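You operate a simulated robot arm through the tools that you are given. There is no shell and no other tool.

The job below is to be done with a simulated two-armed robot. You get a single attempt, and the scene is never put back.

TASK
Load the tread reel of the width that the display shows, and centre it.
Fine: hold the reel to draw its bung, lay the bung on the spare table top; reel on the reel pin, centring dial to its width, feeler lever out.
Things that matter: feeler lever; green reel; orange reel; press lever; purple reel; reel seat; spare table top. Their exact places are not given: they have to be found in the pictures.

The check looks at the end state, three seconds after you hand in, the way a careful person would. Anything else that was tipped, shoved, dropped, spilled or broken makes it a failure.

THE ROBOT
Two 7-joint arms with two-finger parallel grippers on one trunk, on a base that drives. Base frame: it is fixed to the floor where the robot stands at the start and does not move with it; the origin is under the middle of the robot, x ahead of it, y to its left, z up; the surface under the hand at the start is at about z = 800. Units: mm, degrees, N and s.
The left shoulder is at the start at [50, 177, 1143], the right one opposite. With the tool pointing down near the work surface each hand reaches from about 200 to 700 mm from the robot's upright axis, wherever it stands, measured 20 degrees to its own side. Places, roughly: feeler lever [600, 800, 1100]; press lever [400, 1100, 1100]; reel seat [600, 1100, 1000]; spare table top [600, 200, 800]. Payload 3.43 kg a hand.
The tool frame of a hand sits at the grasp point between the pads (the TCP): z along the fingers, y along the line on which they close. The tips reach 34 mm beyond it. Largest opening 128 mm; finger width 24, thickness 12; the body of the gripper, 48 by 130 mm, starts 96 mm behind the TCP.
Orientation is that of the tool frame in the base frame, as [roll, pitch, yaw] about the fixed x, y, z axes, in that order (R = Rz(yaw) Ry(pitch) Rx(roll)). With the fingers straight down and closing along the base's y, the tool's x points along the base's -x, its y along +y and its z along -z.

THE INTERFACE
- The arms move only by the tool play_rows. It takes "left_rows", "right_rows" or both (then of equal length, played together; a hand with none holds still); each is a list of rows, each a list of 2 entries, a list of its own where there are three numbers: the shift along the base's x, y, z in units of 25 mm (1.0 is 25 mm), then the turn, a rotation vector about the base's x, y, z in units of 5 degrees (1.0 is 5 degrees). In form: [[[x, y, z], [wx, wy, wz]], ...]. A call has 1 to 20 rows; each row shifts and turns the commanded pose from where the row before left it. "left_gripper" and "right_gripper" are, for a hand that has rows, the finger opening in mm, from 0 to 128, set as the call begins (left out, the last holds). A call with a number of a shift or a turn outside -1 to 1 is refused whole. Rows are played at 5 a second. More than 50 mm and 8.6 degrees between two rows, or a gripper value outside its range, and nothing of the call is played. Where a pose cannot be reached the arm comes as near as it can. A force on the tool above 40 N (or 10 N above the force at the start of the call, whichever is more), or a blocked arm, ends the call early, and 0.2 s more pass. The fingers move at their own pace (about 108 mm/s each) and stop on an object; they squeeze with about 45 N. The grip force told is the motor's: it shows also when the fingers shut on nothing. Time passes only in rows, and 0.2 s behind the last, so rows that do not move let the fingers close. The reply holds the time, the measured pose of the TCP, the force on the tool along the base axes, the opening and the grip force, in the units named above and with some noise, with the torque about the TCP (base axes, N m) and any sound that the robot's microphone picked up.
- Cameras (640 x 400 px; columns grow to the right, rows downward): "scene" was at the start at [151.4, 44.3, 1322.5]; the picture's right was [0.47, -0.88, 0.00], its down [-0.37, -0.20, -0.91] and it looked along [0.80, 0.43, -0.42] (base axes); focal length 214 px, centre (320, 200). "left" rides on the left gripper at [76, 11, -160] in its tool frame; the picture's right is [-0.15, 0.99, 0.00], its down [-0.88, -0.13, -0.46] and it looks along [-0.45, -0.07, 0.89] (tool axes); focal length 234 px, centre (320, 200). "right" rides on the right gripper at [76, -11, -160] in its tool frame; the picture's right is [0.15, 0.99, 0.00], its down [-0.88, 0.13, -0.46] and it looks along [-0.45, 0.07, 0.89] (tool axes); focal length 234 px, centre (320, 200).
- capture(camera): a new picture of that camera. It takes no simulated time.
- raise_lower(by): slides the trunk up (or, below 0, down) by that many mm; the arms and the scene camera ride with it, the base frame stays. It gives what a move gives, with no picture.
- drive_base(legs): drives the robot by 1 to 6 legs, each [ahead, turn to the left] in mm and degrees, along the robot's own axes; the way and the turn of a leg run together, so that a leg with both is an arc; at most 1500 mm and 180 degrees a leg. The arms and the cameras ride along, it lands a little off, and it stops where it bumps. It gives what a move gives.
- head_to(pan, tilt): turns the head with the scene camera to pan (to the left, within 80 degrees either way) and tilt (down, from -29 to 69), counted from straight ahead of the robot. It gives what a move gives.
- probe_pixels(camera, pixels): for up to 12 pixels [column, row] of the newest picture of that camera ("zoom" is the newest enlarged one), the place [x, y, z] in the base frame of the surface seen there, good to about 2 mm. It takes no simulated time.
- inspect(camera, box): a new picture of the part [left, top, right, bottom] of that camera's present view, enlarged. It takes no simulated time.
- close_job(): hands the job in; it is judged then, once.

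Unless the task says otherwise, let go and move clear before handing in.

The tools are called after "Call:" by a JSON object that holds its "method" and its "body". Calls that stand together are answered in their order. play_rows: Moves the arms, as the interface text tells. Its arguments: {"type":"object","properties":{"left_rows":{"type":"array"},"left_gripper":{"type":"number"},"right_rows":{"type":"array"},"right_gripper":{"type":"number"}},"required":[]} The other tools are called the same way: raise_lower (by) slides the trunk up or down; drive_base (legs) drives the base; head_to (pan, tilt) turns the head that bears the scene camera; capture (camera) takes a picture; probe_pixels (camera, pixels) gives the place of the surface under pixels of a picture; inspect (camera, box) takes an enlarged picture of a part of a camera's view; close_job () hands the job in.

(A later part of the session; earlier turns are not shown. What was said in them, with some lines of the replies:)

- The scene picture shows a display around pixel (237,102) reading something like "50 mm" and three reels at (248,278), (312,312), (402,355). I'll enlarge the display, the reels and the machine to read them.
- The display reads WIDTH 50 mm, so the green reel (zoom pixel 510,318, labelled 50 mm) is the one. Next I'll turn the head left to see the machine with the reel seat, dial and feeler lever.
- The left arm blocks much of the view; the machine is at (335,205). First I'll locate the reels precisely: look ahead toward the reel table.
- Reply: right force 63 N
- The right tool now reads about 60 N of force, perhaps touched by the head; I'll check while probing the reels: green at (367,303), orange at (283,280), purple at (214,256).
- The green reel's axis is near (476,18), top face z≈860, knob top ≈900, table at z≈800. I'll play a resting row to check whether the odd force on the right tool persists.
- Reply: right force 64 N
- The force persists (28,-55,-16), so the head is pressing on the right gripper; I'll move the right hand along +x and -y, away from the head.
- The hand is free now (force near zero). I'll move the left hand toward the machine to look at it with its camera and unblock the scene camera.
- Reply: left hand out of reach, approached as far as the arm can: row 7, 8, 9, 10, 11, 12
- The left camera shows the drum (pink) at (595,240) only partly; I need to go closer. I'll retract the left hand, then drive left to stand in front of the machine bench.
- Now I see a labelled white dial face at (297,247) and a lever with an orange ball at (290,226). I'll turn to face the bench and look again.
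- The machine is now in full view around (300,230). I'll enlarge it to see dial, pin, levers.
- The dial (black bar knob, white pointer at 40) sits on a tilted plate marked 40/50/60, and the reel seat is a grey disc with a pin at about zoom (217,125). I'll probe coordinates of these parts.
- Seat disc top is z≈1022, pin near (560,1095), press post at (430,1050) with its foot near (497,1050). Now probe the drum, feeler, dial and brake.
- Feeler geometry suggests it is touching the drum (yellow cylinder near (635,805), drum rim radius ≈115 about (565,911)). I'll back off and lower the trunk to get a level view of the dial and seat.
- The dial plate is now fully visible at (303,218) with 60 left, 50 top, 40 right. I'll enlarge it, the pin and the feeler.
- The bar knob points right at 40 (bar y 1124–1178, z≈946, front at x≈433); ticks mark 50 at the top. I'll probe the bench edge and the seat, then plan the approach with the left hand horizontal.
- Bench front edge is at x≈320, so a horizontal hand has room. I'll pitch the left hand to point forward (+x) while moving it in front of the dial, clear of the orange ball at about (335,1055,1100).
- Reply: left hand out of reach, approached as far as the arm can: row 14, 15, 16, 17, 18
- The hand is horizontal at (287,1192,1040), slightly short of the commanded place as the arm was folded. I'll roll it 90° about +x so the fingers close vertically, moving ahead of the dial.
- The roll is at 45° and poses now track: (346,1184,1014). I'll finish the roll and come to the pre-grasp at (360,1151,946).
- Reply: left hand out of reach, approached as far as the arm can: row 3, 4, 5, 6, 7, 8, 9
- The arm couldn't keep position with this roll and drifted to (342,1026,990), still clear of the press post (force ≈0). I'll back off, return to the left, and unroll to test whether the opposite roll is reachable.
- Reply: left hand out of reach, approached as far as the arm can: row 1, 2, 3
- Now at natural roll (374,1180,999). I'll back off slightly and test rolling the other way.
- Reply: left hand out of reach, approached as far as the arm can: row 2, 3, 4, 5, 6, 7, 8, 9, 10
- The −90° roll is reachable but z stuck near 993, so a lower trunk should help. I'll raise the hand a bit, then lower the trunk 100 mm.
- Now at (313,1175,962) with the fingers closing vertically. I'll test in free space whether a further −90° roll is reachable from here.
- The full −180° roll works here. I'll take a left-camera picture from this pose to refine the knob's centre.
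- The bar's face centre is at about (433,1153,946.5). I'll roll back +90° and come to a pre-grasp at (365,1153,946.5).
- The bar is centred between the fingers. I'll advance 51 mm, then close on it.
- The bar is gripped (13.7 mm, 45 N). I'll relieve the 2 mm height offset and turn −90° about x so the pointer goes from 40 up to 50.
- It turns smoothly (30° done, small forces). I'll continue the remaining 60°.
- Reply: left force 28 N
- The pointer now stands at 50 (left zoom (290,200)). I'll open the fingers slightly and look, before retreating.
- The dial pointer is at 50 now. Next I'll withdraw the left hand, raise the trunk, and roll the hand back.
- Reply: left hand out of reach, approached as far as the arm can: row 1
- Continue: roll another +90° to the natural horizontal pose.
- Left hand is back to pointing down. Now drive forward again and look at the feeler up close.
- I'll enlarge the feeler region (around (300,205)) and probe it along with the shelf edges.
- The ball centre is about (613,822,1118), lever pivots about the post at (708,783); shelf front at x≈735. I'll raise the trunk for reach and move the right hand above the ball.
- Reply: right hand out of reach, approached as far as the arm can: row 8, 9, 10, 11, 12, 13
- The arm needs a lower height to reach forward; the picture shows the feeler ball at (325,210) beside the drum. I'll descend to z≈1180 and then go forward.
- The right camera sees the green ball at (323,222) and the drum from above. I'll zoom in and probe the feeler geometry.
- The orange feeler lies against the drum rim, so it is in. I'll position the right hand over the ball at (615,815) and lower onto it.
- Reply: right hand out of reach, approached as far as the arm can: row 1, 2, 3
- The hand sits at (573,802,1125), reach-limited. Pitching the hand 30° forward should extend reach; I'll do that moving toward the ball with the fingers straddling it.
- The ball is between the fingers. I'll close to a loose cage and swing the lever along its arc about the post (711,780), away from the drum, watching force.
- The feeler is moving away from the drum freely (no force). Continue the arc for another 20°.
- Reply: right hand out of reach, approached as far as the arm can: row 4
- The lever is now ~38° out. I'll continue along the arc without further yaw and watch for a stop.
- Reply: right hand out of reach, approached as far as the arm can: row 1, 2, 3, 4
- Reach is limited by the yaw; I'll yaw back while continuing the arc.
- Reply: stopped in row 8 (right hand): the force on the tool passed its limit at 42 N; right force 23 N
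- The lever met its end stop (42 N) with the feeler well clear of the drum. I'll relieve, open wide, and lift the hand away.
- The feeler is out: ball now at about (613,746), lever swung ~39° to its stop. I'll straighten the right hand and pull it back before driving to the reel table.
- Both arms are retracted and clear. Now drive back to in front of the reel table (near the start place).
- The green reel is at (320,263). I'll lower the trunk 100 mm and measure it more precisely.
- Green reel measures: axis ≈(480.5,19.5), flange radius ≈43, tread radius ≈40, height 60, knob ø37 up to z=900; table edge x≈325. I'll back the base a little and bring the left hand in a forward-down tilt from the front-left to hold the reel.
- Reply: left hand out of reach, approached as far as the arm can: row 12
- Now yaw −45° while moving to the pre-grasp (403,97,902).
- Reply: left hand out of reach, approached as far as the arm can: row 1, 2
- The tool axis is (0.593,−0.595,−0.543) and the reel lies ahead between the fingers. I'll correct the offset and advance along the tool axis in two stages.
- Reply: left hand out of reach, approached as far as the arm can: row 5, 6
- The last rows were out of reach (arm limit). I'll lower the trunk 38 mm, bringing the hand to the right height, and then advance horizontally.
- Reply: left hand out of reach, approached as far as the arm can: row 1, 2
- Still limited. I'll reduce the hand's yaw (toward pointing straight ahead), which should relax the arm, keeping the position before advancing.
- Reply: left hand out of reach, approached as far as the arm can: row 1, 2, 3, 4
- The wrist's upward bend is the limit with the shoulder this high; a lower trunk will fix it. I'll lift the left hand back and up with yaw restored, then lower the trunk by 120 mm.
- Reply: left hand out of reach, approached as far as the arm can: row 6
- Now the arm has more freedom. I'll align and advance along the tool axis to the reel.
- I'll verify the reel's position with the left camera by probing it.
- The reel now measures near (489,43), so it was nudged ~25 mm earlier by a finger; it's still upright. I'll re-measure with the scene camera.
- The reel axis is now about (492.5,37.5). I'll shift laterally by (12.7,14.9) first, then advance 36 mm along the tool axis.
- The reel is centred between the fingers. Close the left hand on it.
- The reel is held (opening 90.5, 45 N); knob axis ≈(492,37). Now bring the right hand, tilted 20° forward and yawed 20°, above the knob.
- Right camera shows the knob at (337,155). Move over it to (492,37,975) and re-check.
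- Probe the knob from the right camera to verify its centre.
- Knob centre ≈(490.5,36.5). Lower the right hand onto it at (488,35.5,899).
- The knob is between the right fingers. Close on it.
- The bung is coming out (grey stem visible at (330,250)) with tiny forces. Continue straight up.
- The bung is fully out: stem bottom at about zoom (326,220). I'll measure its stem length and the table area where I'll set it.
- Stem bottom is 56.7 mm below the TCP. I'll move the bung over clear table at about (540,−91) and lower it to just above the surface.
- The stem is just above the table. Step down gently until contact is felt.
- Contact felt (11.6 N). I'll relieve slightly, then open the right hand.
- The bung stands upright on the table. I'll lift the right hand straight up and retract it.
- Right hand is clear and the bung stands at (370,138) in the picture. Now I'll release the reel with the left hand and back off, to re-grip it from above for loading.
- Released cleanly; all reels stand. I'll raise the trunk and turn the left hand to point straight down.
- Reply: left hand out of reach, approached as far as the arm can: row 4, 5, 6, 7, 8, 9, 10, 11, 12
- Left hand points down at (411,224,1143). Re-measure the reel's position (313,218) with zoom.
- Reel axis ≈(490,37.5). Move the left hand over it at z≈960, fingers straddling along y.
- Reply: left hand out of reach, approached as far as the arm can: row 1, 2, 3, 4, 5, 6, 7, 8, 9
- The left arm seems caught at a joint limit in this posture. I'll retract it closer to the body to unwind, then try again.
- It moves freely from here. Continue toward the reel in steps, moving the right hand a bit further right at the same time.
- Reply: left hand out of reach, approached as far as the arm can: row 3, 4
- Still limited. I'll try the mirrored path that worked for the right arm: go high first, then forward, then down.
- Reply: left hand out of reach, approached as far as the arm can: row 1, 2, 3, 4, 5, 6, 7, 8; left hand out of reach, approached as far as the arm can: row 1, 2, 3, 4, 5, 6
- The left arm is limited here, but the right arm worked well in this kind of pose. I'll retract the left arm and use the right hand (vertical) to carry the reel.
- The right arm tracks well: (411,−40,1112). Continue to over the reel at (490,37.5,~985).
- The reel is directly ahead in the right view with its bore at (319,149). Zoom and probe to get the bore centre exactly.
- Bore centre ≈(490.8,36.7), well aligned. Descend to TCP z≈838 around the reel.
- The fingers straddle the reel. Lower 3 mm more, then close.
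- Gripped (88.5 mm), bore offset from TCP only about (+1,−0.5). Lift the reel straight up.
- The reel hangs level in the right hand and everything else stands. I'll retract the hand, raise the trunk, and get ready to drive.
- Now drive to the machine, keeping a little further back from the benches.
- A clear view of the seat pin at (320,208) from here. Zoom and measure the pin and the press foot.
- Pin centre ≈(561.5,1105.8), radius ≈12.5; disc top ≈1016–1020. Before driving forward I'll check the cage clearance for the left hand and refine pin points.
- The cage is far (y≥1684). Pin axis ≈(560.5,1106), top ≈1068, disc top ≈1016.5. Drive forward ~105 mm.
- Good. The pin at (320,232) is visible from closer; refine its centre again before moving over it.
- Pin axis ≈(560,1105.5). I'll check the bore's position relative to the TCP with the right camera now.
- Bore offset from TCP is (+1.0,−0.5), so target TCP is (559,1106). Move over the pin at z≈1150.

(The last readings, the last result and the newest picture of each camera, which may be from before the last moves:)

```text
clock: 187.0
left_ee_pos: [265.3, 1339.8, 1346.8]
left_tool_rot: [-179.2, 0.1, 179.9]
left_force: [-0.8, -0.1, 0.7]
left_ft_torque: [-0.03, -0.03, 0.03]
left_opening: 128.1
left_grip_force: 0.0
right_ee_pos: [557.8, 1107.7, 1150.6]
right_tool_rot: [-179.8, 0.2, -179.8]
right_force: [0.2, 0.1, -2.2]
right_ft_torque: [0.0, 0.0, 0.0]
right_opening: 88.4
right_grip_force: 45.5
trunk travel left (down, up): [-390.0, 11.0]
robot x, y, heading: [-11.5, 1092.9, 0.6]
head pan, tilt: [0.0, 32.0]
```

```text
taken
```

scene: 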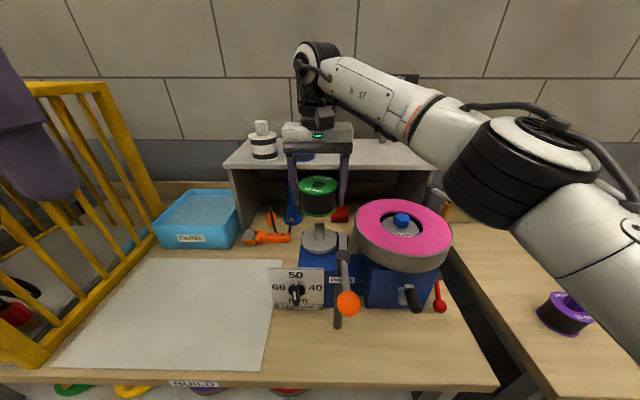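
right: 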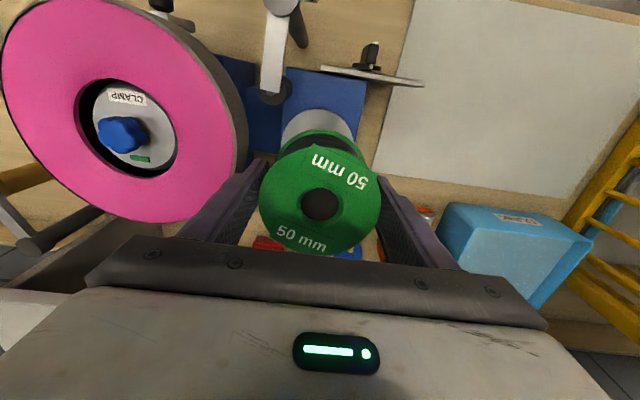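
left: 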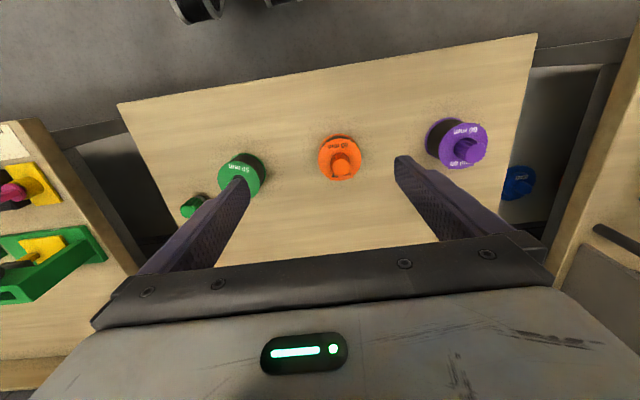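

Over the pin. Correct by (+1.2,−1.7) and descend to just above the pin top.

Call:
{"method": "play_rows", "body": {"right_rows": [[[0.048, -0.06, -0.7], [0, 0, 0]], [[0, 0, -0.6], [0, 0, 0]]]}}

Call:
{"method": "inspect", "body": {"camera": "scene", "box": [275, 170, 375, 270]}}

Call:
{"method": "inspect", "body": {"camera": "right", "box": [260, 100, 380, 260]}}

```text
clock: 187.6
left_ee_pos: [266.4, 1338.4, 1346.4]
left_tool_rot: [-179.3, 0.1, 179.9]
left_force: [0.1, -0.2, -0.2]
left_ft_torque: [0.01, -0.01, -0.03]
left_opening: 128.1
left_grip_force: 0.1
right_ee_pos: [559.7, 1104.9, 1118.4]
right_tool_rot: [-179.9, 0.2, -180.0]
right_force: [0.4, -0.2, -2.4]
right_ft_torque: [-0.01, -0.02, 0.01]
right_opening: 88.4
right_grip_force: 45.4
trunk travel left (down, up): [-390.0, 11.0]
robot x, y, heading: [-8.5, 1094.7, 1.3]
head pan, tilt: [0.0, 32.0]
```

```text
4.00 times, centred on (325, 220) of scene
```

zoom: 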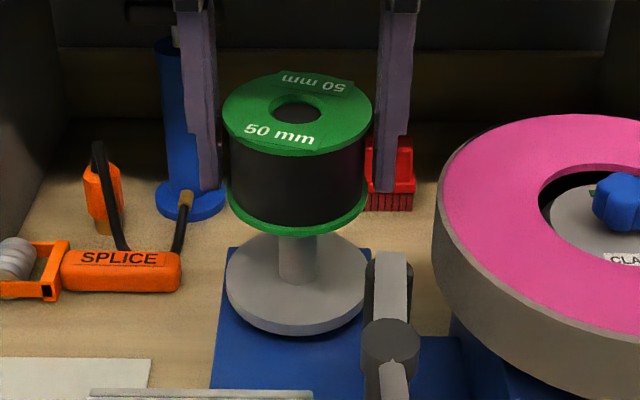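

```text
2.50 times, centred on (320, 180) of right
```

zoom: 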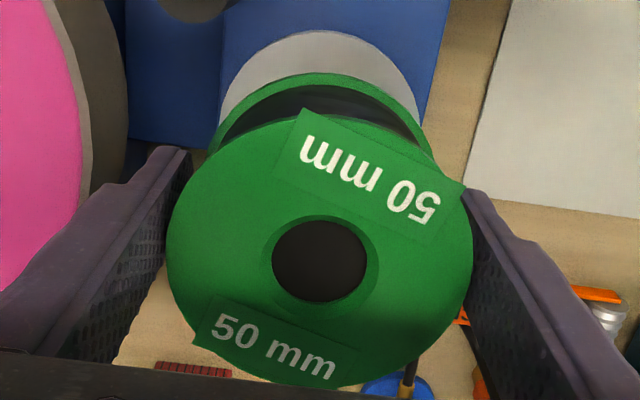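

In the scene zoom the reel (px 298) sits centred above the pin (px 297). Descend in small steps watching the force.

Call:
{"method": "play_rows", "body": {"right_rows": [[[0, 0.02, -0.25], [0, 0, 0]], [[0, 0.02, -0.25], [0, 0, 0]], [[0, 0, -0.2], [0, 0, 0]]]}}

```text
clock: 188.4
left_ee_pos: [265.0, 1337.4, 1348.2]
left_tool_rot: [-179.4, 0.2, 179.9]
left_force: [-0.2, -0.2, 0.0]
left_ft_torque: [-0.01, -0.03, -0.01]
left_opening: 128.1
left_grip_force: 0.1
right_ee_pos: [559.8, 1105.9, 1100.0]
right_tool_rot: [-180.0, 0.1, 179.9]
right_force: [-0.9, 0.5, -2.5]
right_ft_torque: [-0.02, 0.03, 0.02]
right_opening: 88.6
right_grip_force: 45.1
trunk travel left (down, up): [-390.0, 11.0]
robot x, y, heading: [-8.6, 1095.0, 0.9]
head pan, tilt: [0.0, 32.0]
```

No contact force with the pin tip already inside the bore. Continue down.

Call:
{"method": "play_rows", "body": {"right_rows": [[[0, 0, -0.3], [0, 0, 0]], [[0, 0, -0.3], [0, 0, 0]], [[0, 0, -0.3], [0, 0, 0]]]}}

Call:
{"method": "inspect", "body": {"camera": "scene", "box": [275, 170, 375, 270]}}

```text
clock: 189.2
left_ee_pos: [266.0, 1337.6, 1347.3]
left_tool_rot: [-179.2, 0.1, 179.9]
left_force: [0.3, -0.4, 0.1]
left_ft_torque: [0.0, 0.01, 0.01]
left_opening: 128.2
left_grip_force: 0.0
right_ee_pos: [559.7, 1104.6, 1078.8]
right_tool_rot: [-179.9, 0.2, -179.9]
right_force: [0.0, 0.2, -3.0]
right_ft_torque: [-0.05, 0.04, -0.01]
right_opening: 88.6
right_grip_force: 44.4
trunk travel left (down, up): [-390.0, 11.0]
robot x, y, heading: [-12.5, 1091.9, 1.0]
head pan, tilt: [0.0, 32.0]
```

```text
4.00 times, centred on (325, 220) of scene
```

zoom: 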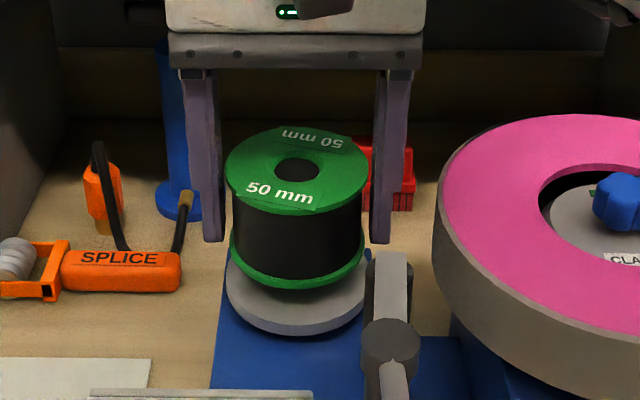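

The reel is sliding onto the pin without resistance. Continue until it seats on the disc.

Call:
{"method": "play_rows", "body": {"right_rows": [[[0, 0, -0.3], [0, 0, 0]], [[0, 0, -0.3], [0, 0, 0]], [[0, 0, -0.2], [0, 0, 0]]]}}

Call:
{"method": "play_rows", "body": {"right_rows": [[[0, 0, -0.1], [0, 0, 0]], [[0, 0, -0.08], [0, 0, 0]], [[0, 0, 0], [0, 0, 0]]]}}

Call:
{"method": "inspect", "body": {"camera": "scene", "box": [275, 170, 375, 270]}}

```text
clock: 190.0
left_ee_pos: [265.8, 1337.2, 1347.6]
left_tool_rot: [-179.3, 0.1, 179.9]
left_force: [0.5, 0.1, 0.8]
left_ft_torque: [0.01, -0.02, -0.04]
left_opening: 128.1
left_grip_force: 0.1
right_ee_pos: [559.4, 1105.7, 1057.5]
right_tool_rot: [-179.9, 0.2, 179.9]
right_force: [-0.8, -0.4, -2.5]
right_ft_torque: [-0.01, -0.01, 0.02]
right_opening: 88.4
right_grip_force: 44.8
trunk travel left (down, up): [-390.0, 11.0]
robot x, y, heading: [-14.6, 1092.3, 0.8]
head pan, tilt: [0.0, 32.0]
```

```text
clock: 190.8
left_ee_pos: [265.9, 1337.9, 1347.1]
left_tool_rot: [-179.2, 0.1, 179.9]
left_force: [0.0, -0.3, 0.3]
left_ft_torque: [0.02, -0.01, 0.0]
left_opening: 128.0
left_grip_force: 0.0
right_ee_pos: [559.8, 1106.5, 1054.8]
right_tool_rot: [-179.9, 0.3, -180.0]
right_force: [1.0, 0.4, 5.2]
right_ft_torque: [-0.08, 0.26, 0.05]
right_opening: 88.6
right_grip_force: 44.7
trunk travel left (down, up): [-390.0, 11.0]
robot x, y, heading: [-11.5, 1097.6, 0.9]
head pan, tilt: [0.0, 32.0]
```

```text
4.00 times, centred on (325, 220) of scene
```

zoom: 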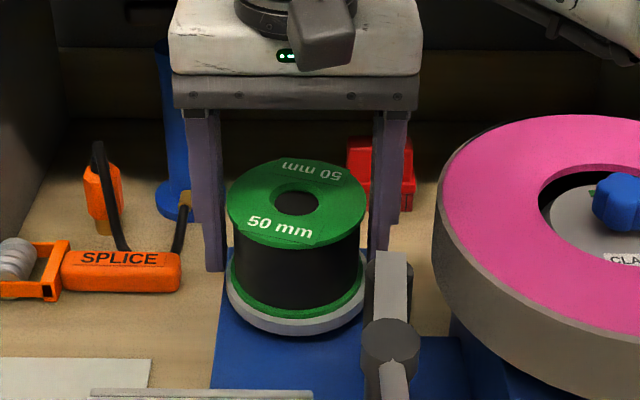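

The reel is seated (z 1054.8, contact +8 N). Open the fingers a little (102 mm; drum edge is near) and lift straight up.

Call:
{"method": "play_rows", "body": {"right_rows": [[[0, 0, 0.05], [0, 0, 0]], [[0, 0, 0], [0, 0, 0]], [[0, 0, 0], [0, 0, 0]]], "right_gripper": 102}}

Call:
{"method": "play_rows", "body": {"right_rows": [[[0, 0, 0.3], [0, 0, 0]], [[0, 0, 0.5], [0, 0, 0]], [[0, 0, 0.8], [0, 0, 0]]]}}

Call:
{"method": "inspect", "body": {"camera": "scene", "box": [275, 170, 375, 270]}}

```text
clock: 191.6
left_ee_pos: [264.8, 1338.9, 1348.3]
left_tool_rot: [-179.3, 0.1, 179.9]
left_force: [1.3, 0.3, 0.0]
left_ft_torque: [-0.01, 0.01, 0.04]
left_opening: 128.1
left_grip_force: 0.1
right_ee_pos: [558.9, 1105.1, 1053.6]
right_tool_rot: [-179.9, 0.2, -180.0]
right_force: [0.7, 0.7, -0.1]
right_ft_torque: [0.03, -0.01, -0.04]
right_opening: 102.1
right_grip_force: 0.1
trunk travel left (down, up): [-390.0, 11.0]
robot x, y, heading: [-10.8, 1093.5, 1.0]
head pan, tilt: [0.0, 32.0]
```

```text
clock: 192.4
left_ee_pos: [266.4, 1337.2, 1348.6]
left_tool_rot: [-179.3, 0.1, 180.0]
left_force: [0.2, 0.1, 0.0]
left_ft_torque: [0.01, 0.0, 0.0]
left_opening: 127.8
left_grip_force: 0.0
right_ee_pos: [559.8, 1105.1, 1096.1]
right_tool_rot: [-180.0, 0.2, -179.9]
right_force: [0.0, 0.0, -0.3]
right_ft_torque: [-0.01, -0.01, 0.01]
right_opening: 102.1
right_grip_force: 0.1
trunk travel left (down, up): [-390.0, 11.0]
robot x, y, heading: [-13.1, 1092.0, 0.8]
head pan, tilt: [0.0, 32.0]
```

```text
4.00 times, centred on (325, 220) of scene
```

zoom: 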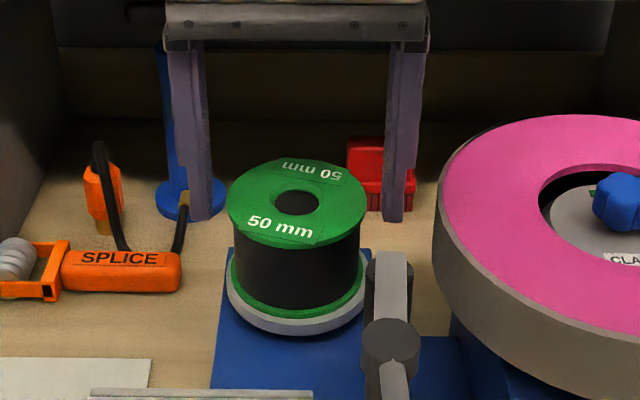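

The reel stays seated on the disc. Lift clear and withdraw the right hand, over the press lever.

Call:
{"method": "play_rows", "body": {"right_rows": [[[0, 0, 1], [0, 0, 0]], [[0, 0, 1], [0, 0, 0]], [[0, 0, 1], [0, 0, 0]], [[-0.3, -0.2, 1], [0, 0, 0]], [[-0.8, -0.5, 0.3], [0, 0, 0]], [[-1, -0.5, 0.2], [0, 0, 0]], [[-1, -0.5, 0], [0, 0, 0]], [[-1, -0.5, 0], [0, 0, 0]], [[-1, -0.5, 0], [0, 0, 0]], [[-1, -0.5, 0], [0, 0, 0]], [[-1, -0.5, 0], [0, 0, 0]], [[-1, -0.5, 0], [0, 0, 0]], [[-1, 0, 0], [0, 0, 0]], [[-1, 0, 0], [0, 0, 0]]]}}

Call:
{"method": "capture", "body": {"camera": "scene"}}

Call:
{"method": "capture", "body": {"camera": "right"}}

```text
clock: 195.4
left_ee_pos: [265.7, 1337.4, 1346.7]
left_tool_rot: [-179.4, 0.2, 179.9]
left_force: [0.2, 0.3, -0.8]
left_ft_torque: [-0.04, 0.0, -0.01]
left_opening: 128.2
left_grip_force: 0.0
right_ee_pos: [305.2, 1000.3, 1208.4]
right_tool_rot: [180.0, 0.2, 179.9]
right_force: [-0.3, -0.2, -0.4]
right_ft_torque: [-0.03, -0.01, 0.0]
right_opening: 101.9
right_grip_force: 0.0
trunk travel left (down, up): [-390.0, 11.0]
robot x, y, heading: [-10.9, 1093.6, 0.9]
head pan, tilt: [0.0, 32.0]
```

```text
taken
```

scene: 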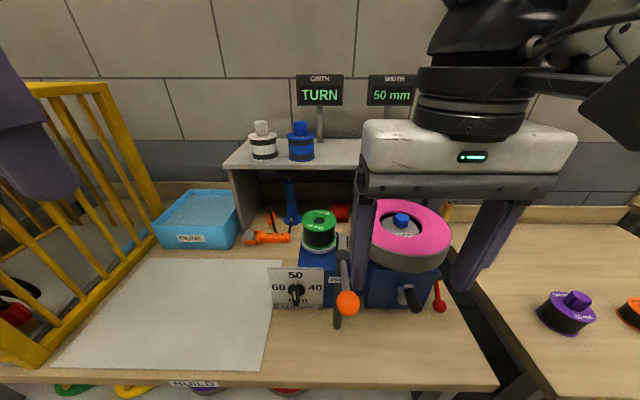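

```text
taken
```

right: 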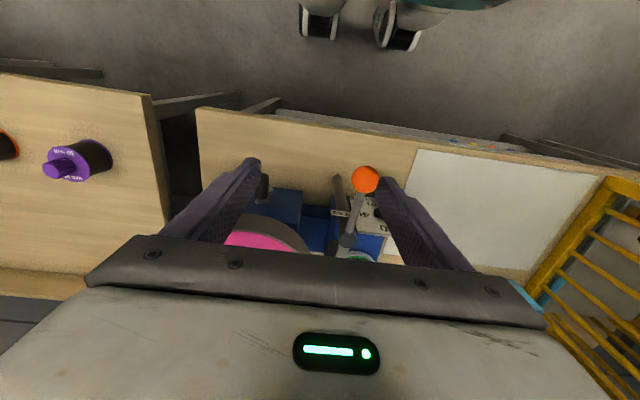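

Everything looks in place. I'll back the robot off and verify the dial, reel, feeler and bung once more with zooms.

Call:
{"method": "drive_base", "body": {"legs": [[-160, 0]]}}

Call:
{"method": "head_to", "body": {"pan": -8, "tilt": 28}}

Call:
{"method": "capture", "body": {"camera": "scene"}}

Call:
{"method": "inspect", "body": {"camera": "scene", "box": [200, 150, 330, 290]}}

```text
clock: 196.8
left_ee_pos: [106.3, 1335.8, 1346.5]
left_tool_rot: [-179.3, 0.3, -179.9]
left_force: [-0.1, 0.5, 0.1]
left_ft_torque: [0.02, -0.05, -0.02]
left_opening: 128.0
left_grip_force: 0.0
right_ee_pos: [147.7, 998.8, 1207.1]
right_tool_rot: [-179.9, 0.2, -179.9]
right_force: [0.0, -0.2, 0.6]
right_ft_torque: [-0.03, -0.05, 0.02]
right_opening: 101.8
right_grip_force: 0.0
trunk travel left (down, up): [-390.0, 11.0]
robot x, y, heading: [-171.4, 1091.9, 0.9]
head pan, tilt: [0.0, 32.0]
```

```text
clock: 197.5
left_ee_pos: [105.7, 1335.0, 1347.5]
left_tool_rot: [-179.4, 0.1, 179.9]
left_force: [0.1, 0.8, 1.3]
left_ft_torque: [-0.02, -0.02, 0.0]
left_opening: 128.1
left_grip_force: 0.0
right_ee_pos: [148.8, 998.2, 1207.4]
right_tool_rot: [180.0, 0.2, -179.9]
right_force: [0.4, 0.5, 1.1]
right_ft_torque: [-0.04, 0.0, 0.03]
right_opening: 102.2
right_grip_force: 0.1
trunk travel left (down, up): [-390.0, 11.0]
robot x, y, heading: [-169.0, 1090.1, 1.0]
head pan, tilt: [-8.0, 28.0]
```

```text
taken
```

scene: 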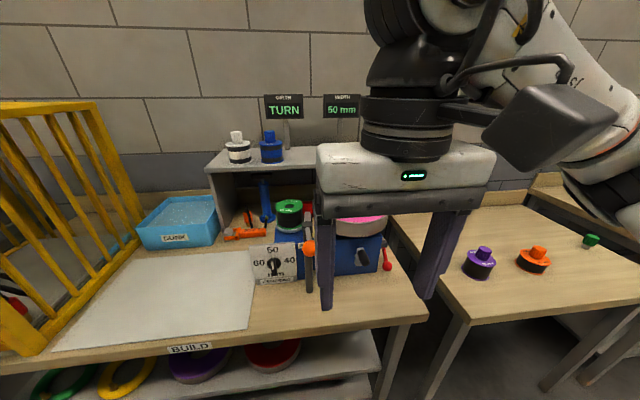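

```text
2.86 times, centred on (265, 220) of scene
```

zoom: 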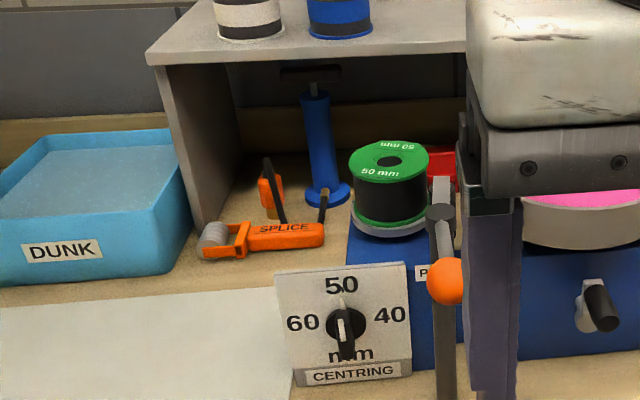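

The bung still stands on the spare table at (590,241). Enlarge the dial to verify the pointer precisely, and move the right hand aside to see the feeler.

Call:
{"method": "inspect", "body": {"camera": "scene", "box": [245, 235, 305, 295]}}

Call:
{"method": "inspect", "body": {"camera": "scene", "box": [560, 215, 620, 265]}}

Call:
{"method": "play_rows", "body": {"right_rows": [[[0, -1, 0.5], [0, 0, 0]], [[0, -1, 0.5], [0, 0, 0]], [[0, -1, 0.5], [0, 0, 0]], [[0, -1, 0.5], [0, 0, 0]], [[0, -1, 0.5], [0, 0, 0]], [[0, -1, 0.5], [0, 0, 0]]]}}

Call:
{"method": "capture", "body": {"camera": "scene"}}

```text
6.67 times, centred on (275, 265) of scene
```

zoom: 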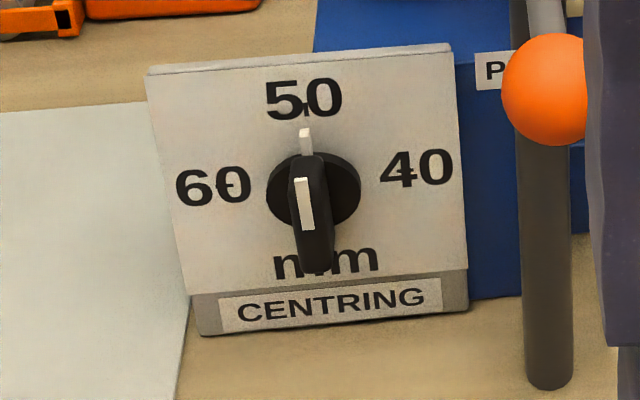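

```text
8.00 times, centred on (590, 240) of scene
```

zoom: 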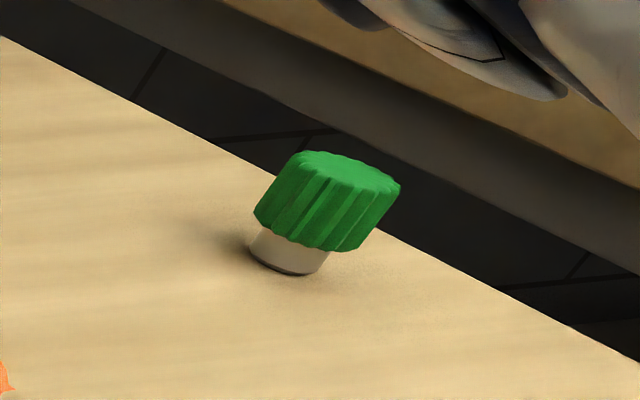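

```text
clock: 198.9
left_ee_pos: [105.9, 1335.4, 1347.1]
left_tool_rot: [-179.3, 0.1, -180.0]
left_force: [-0.2, 0.2, -0.3]
left_ft_torque: [0.01, 0.0, 0.01]
left_opening: 128.0
left_grip_force: 0.1
right_ee_pos: [146.2, 847.9, 1283.1]
right_tool_rot: [-179.9, 0.1, -179.9]
right_force: [0.0, 0.5, 0.2]
right_ft_torque: [0.01, 0.0, 0.01]
right_opening: 101.9
right_grip_force: 0.1
trunk travel left (down, up): [-390.0, 11.0]
robot x, y, heading: [-171.2, 1088.2, 1.1]
head pan, tilt: [-8.0, 28.0]
```

```text
taken
```

scene: 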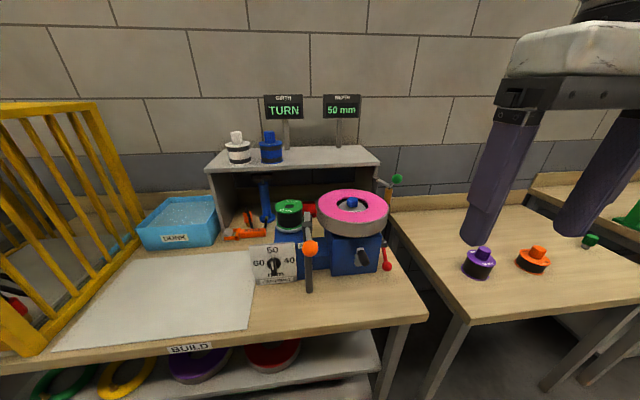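

The dial pointer tab lines up with the 50 tick. I'll confirm numerically with probes, and check the feeler.

Call:
{"method": "inspect", "body": {"camera": "scene", "box": [245, 235, 305, 295]}}

Call:
{"method": "probe_pixels", "body": {"camera": "zoom", "pixels": [[303, 185], [306, 205], [308, 225], [318, 255], [316, 240], [305, 140], [306, 150], [296, 260], [334, 255], [292, 190], [325, 185], [306, 108]]}}

Call:
{"method": "inspect", "body": {"camera": "scene", "box": [310, 160, 420, 280]}}

Call:
{"method": "inspect", "body": {"camera": "scene", "box": [265, 185, 325, 250]}}

```text
6.67 times, centred on (275, 265) of scene
```

zoom: 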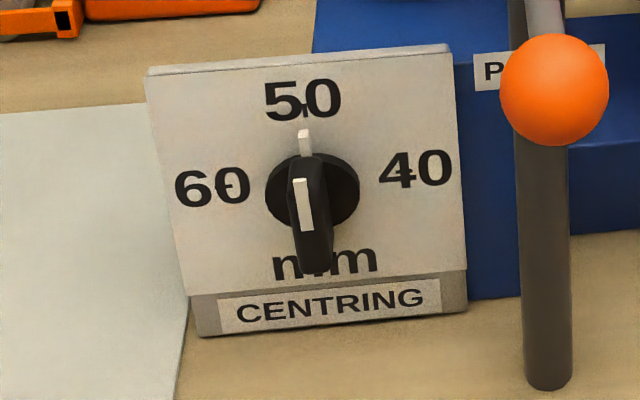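

```text
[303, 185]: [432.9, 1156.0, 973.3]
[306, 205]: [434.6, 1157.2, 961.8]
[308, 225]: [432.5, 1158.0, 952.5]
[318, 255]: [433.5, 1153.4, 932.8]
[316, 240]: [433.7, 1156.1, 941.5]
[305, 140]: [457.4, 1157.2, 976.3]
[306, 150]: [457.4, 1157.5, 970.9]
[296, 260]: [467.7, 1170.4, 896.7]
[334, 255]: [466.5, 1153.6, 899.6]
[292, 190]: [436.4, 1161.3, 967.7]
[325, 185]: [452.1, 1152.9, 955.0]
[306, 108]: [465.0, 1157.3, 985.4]
```

```text
3.33 times, centred on (365, 220) of scene
```

zoom: 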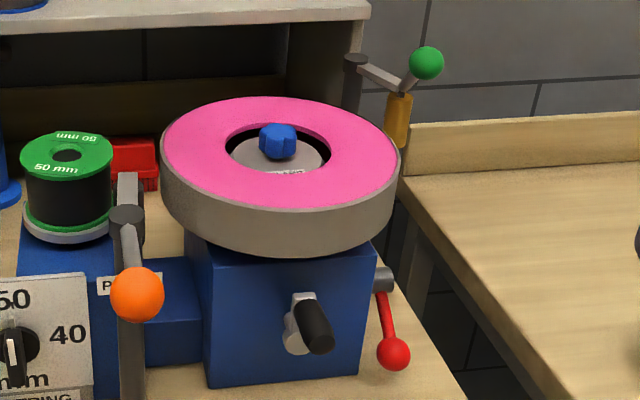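

```text
6.15 times, centred on (295, 218) of scene
```

zoom: 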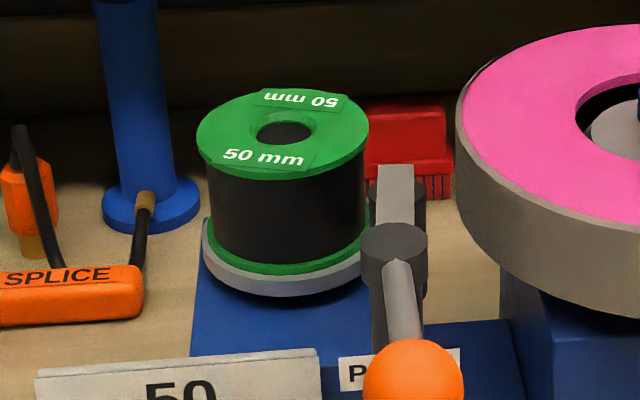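

Checks are good. The dial tab (y≈1157.3) lines up with the 50 tick, and the green reel sits flat on the seat disc over the pin. The feeler is swung out clear of the drum, and the bung stands on the spare table. Both hands are empty and clear, so I'm handing in.

Call:
{"method": "close_job", "body": {}}

```text
The job is handed in.
```

I loaded the green 50 mm reel, matching the WIDTH display, and handed the job in. The result hasn't come back yet.

- **Reel:** it sits flat on the seat disc, over the reel pin.
- **Bung:** I drew it with the reel held. It stands upright on the spare table top near the right edge, and was still standing at my last look.
- **Centring dial:** turned from 40 to 50, with the pointer lined up on the 50 tick.
- **Feeler lever:** swung out to its stop, about 39° from the drum.

**Contacts along the way:**
- One finger nudged the green reel about 25 mm across the table before I gripped it. It stayed upright.
- Early on, the head pressed against the right gripper until I moved that hand away.

I left the orange and purple reels, the press lever and the brake lever alone. The GIRTH display still says TURN.
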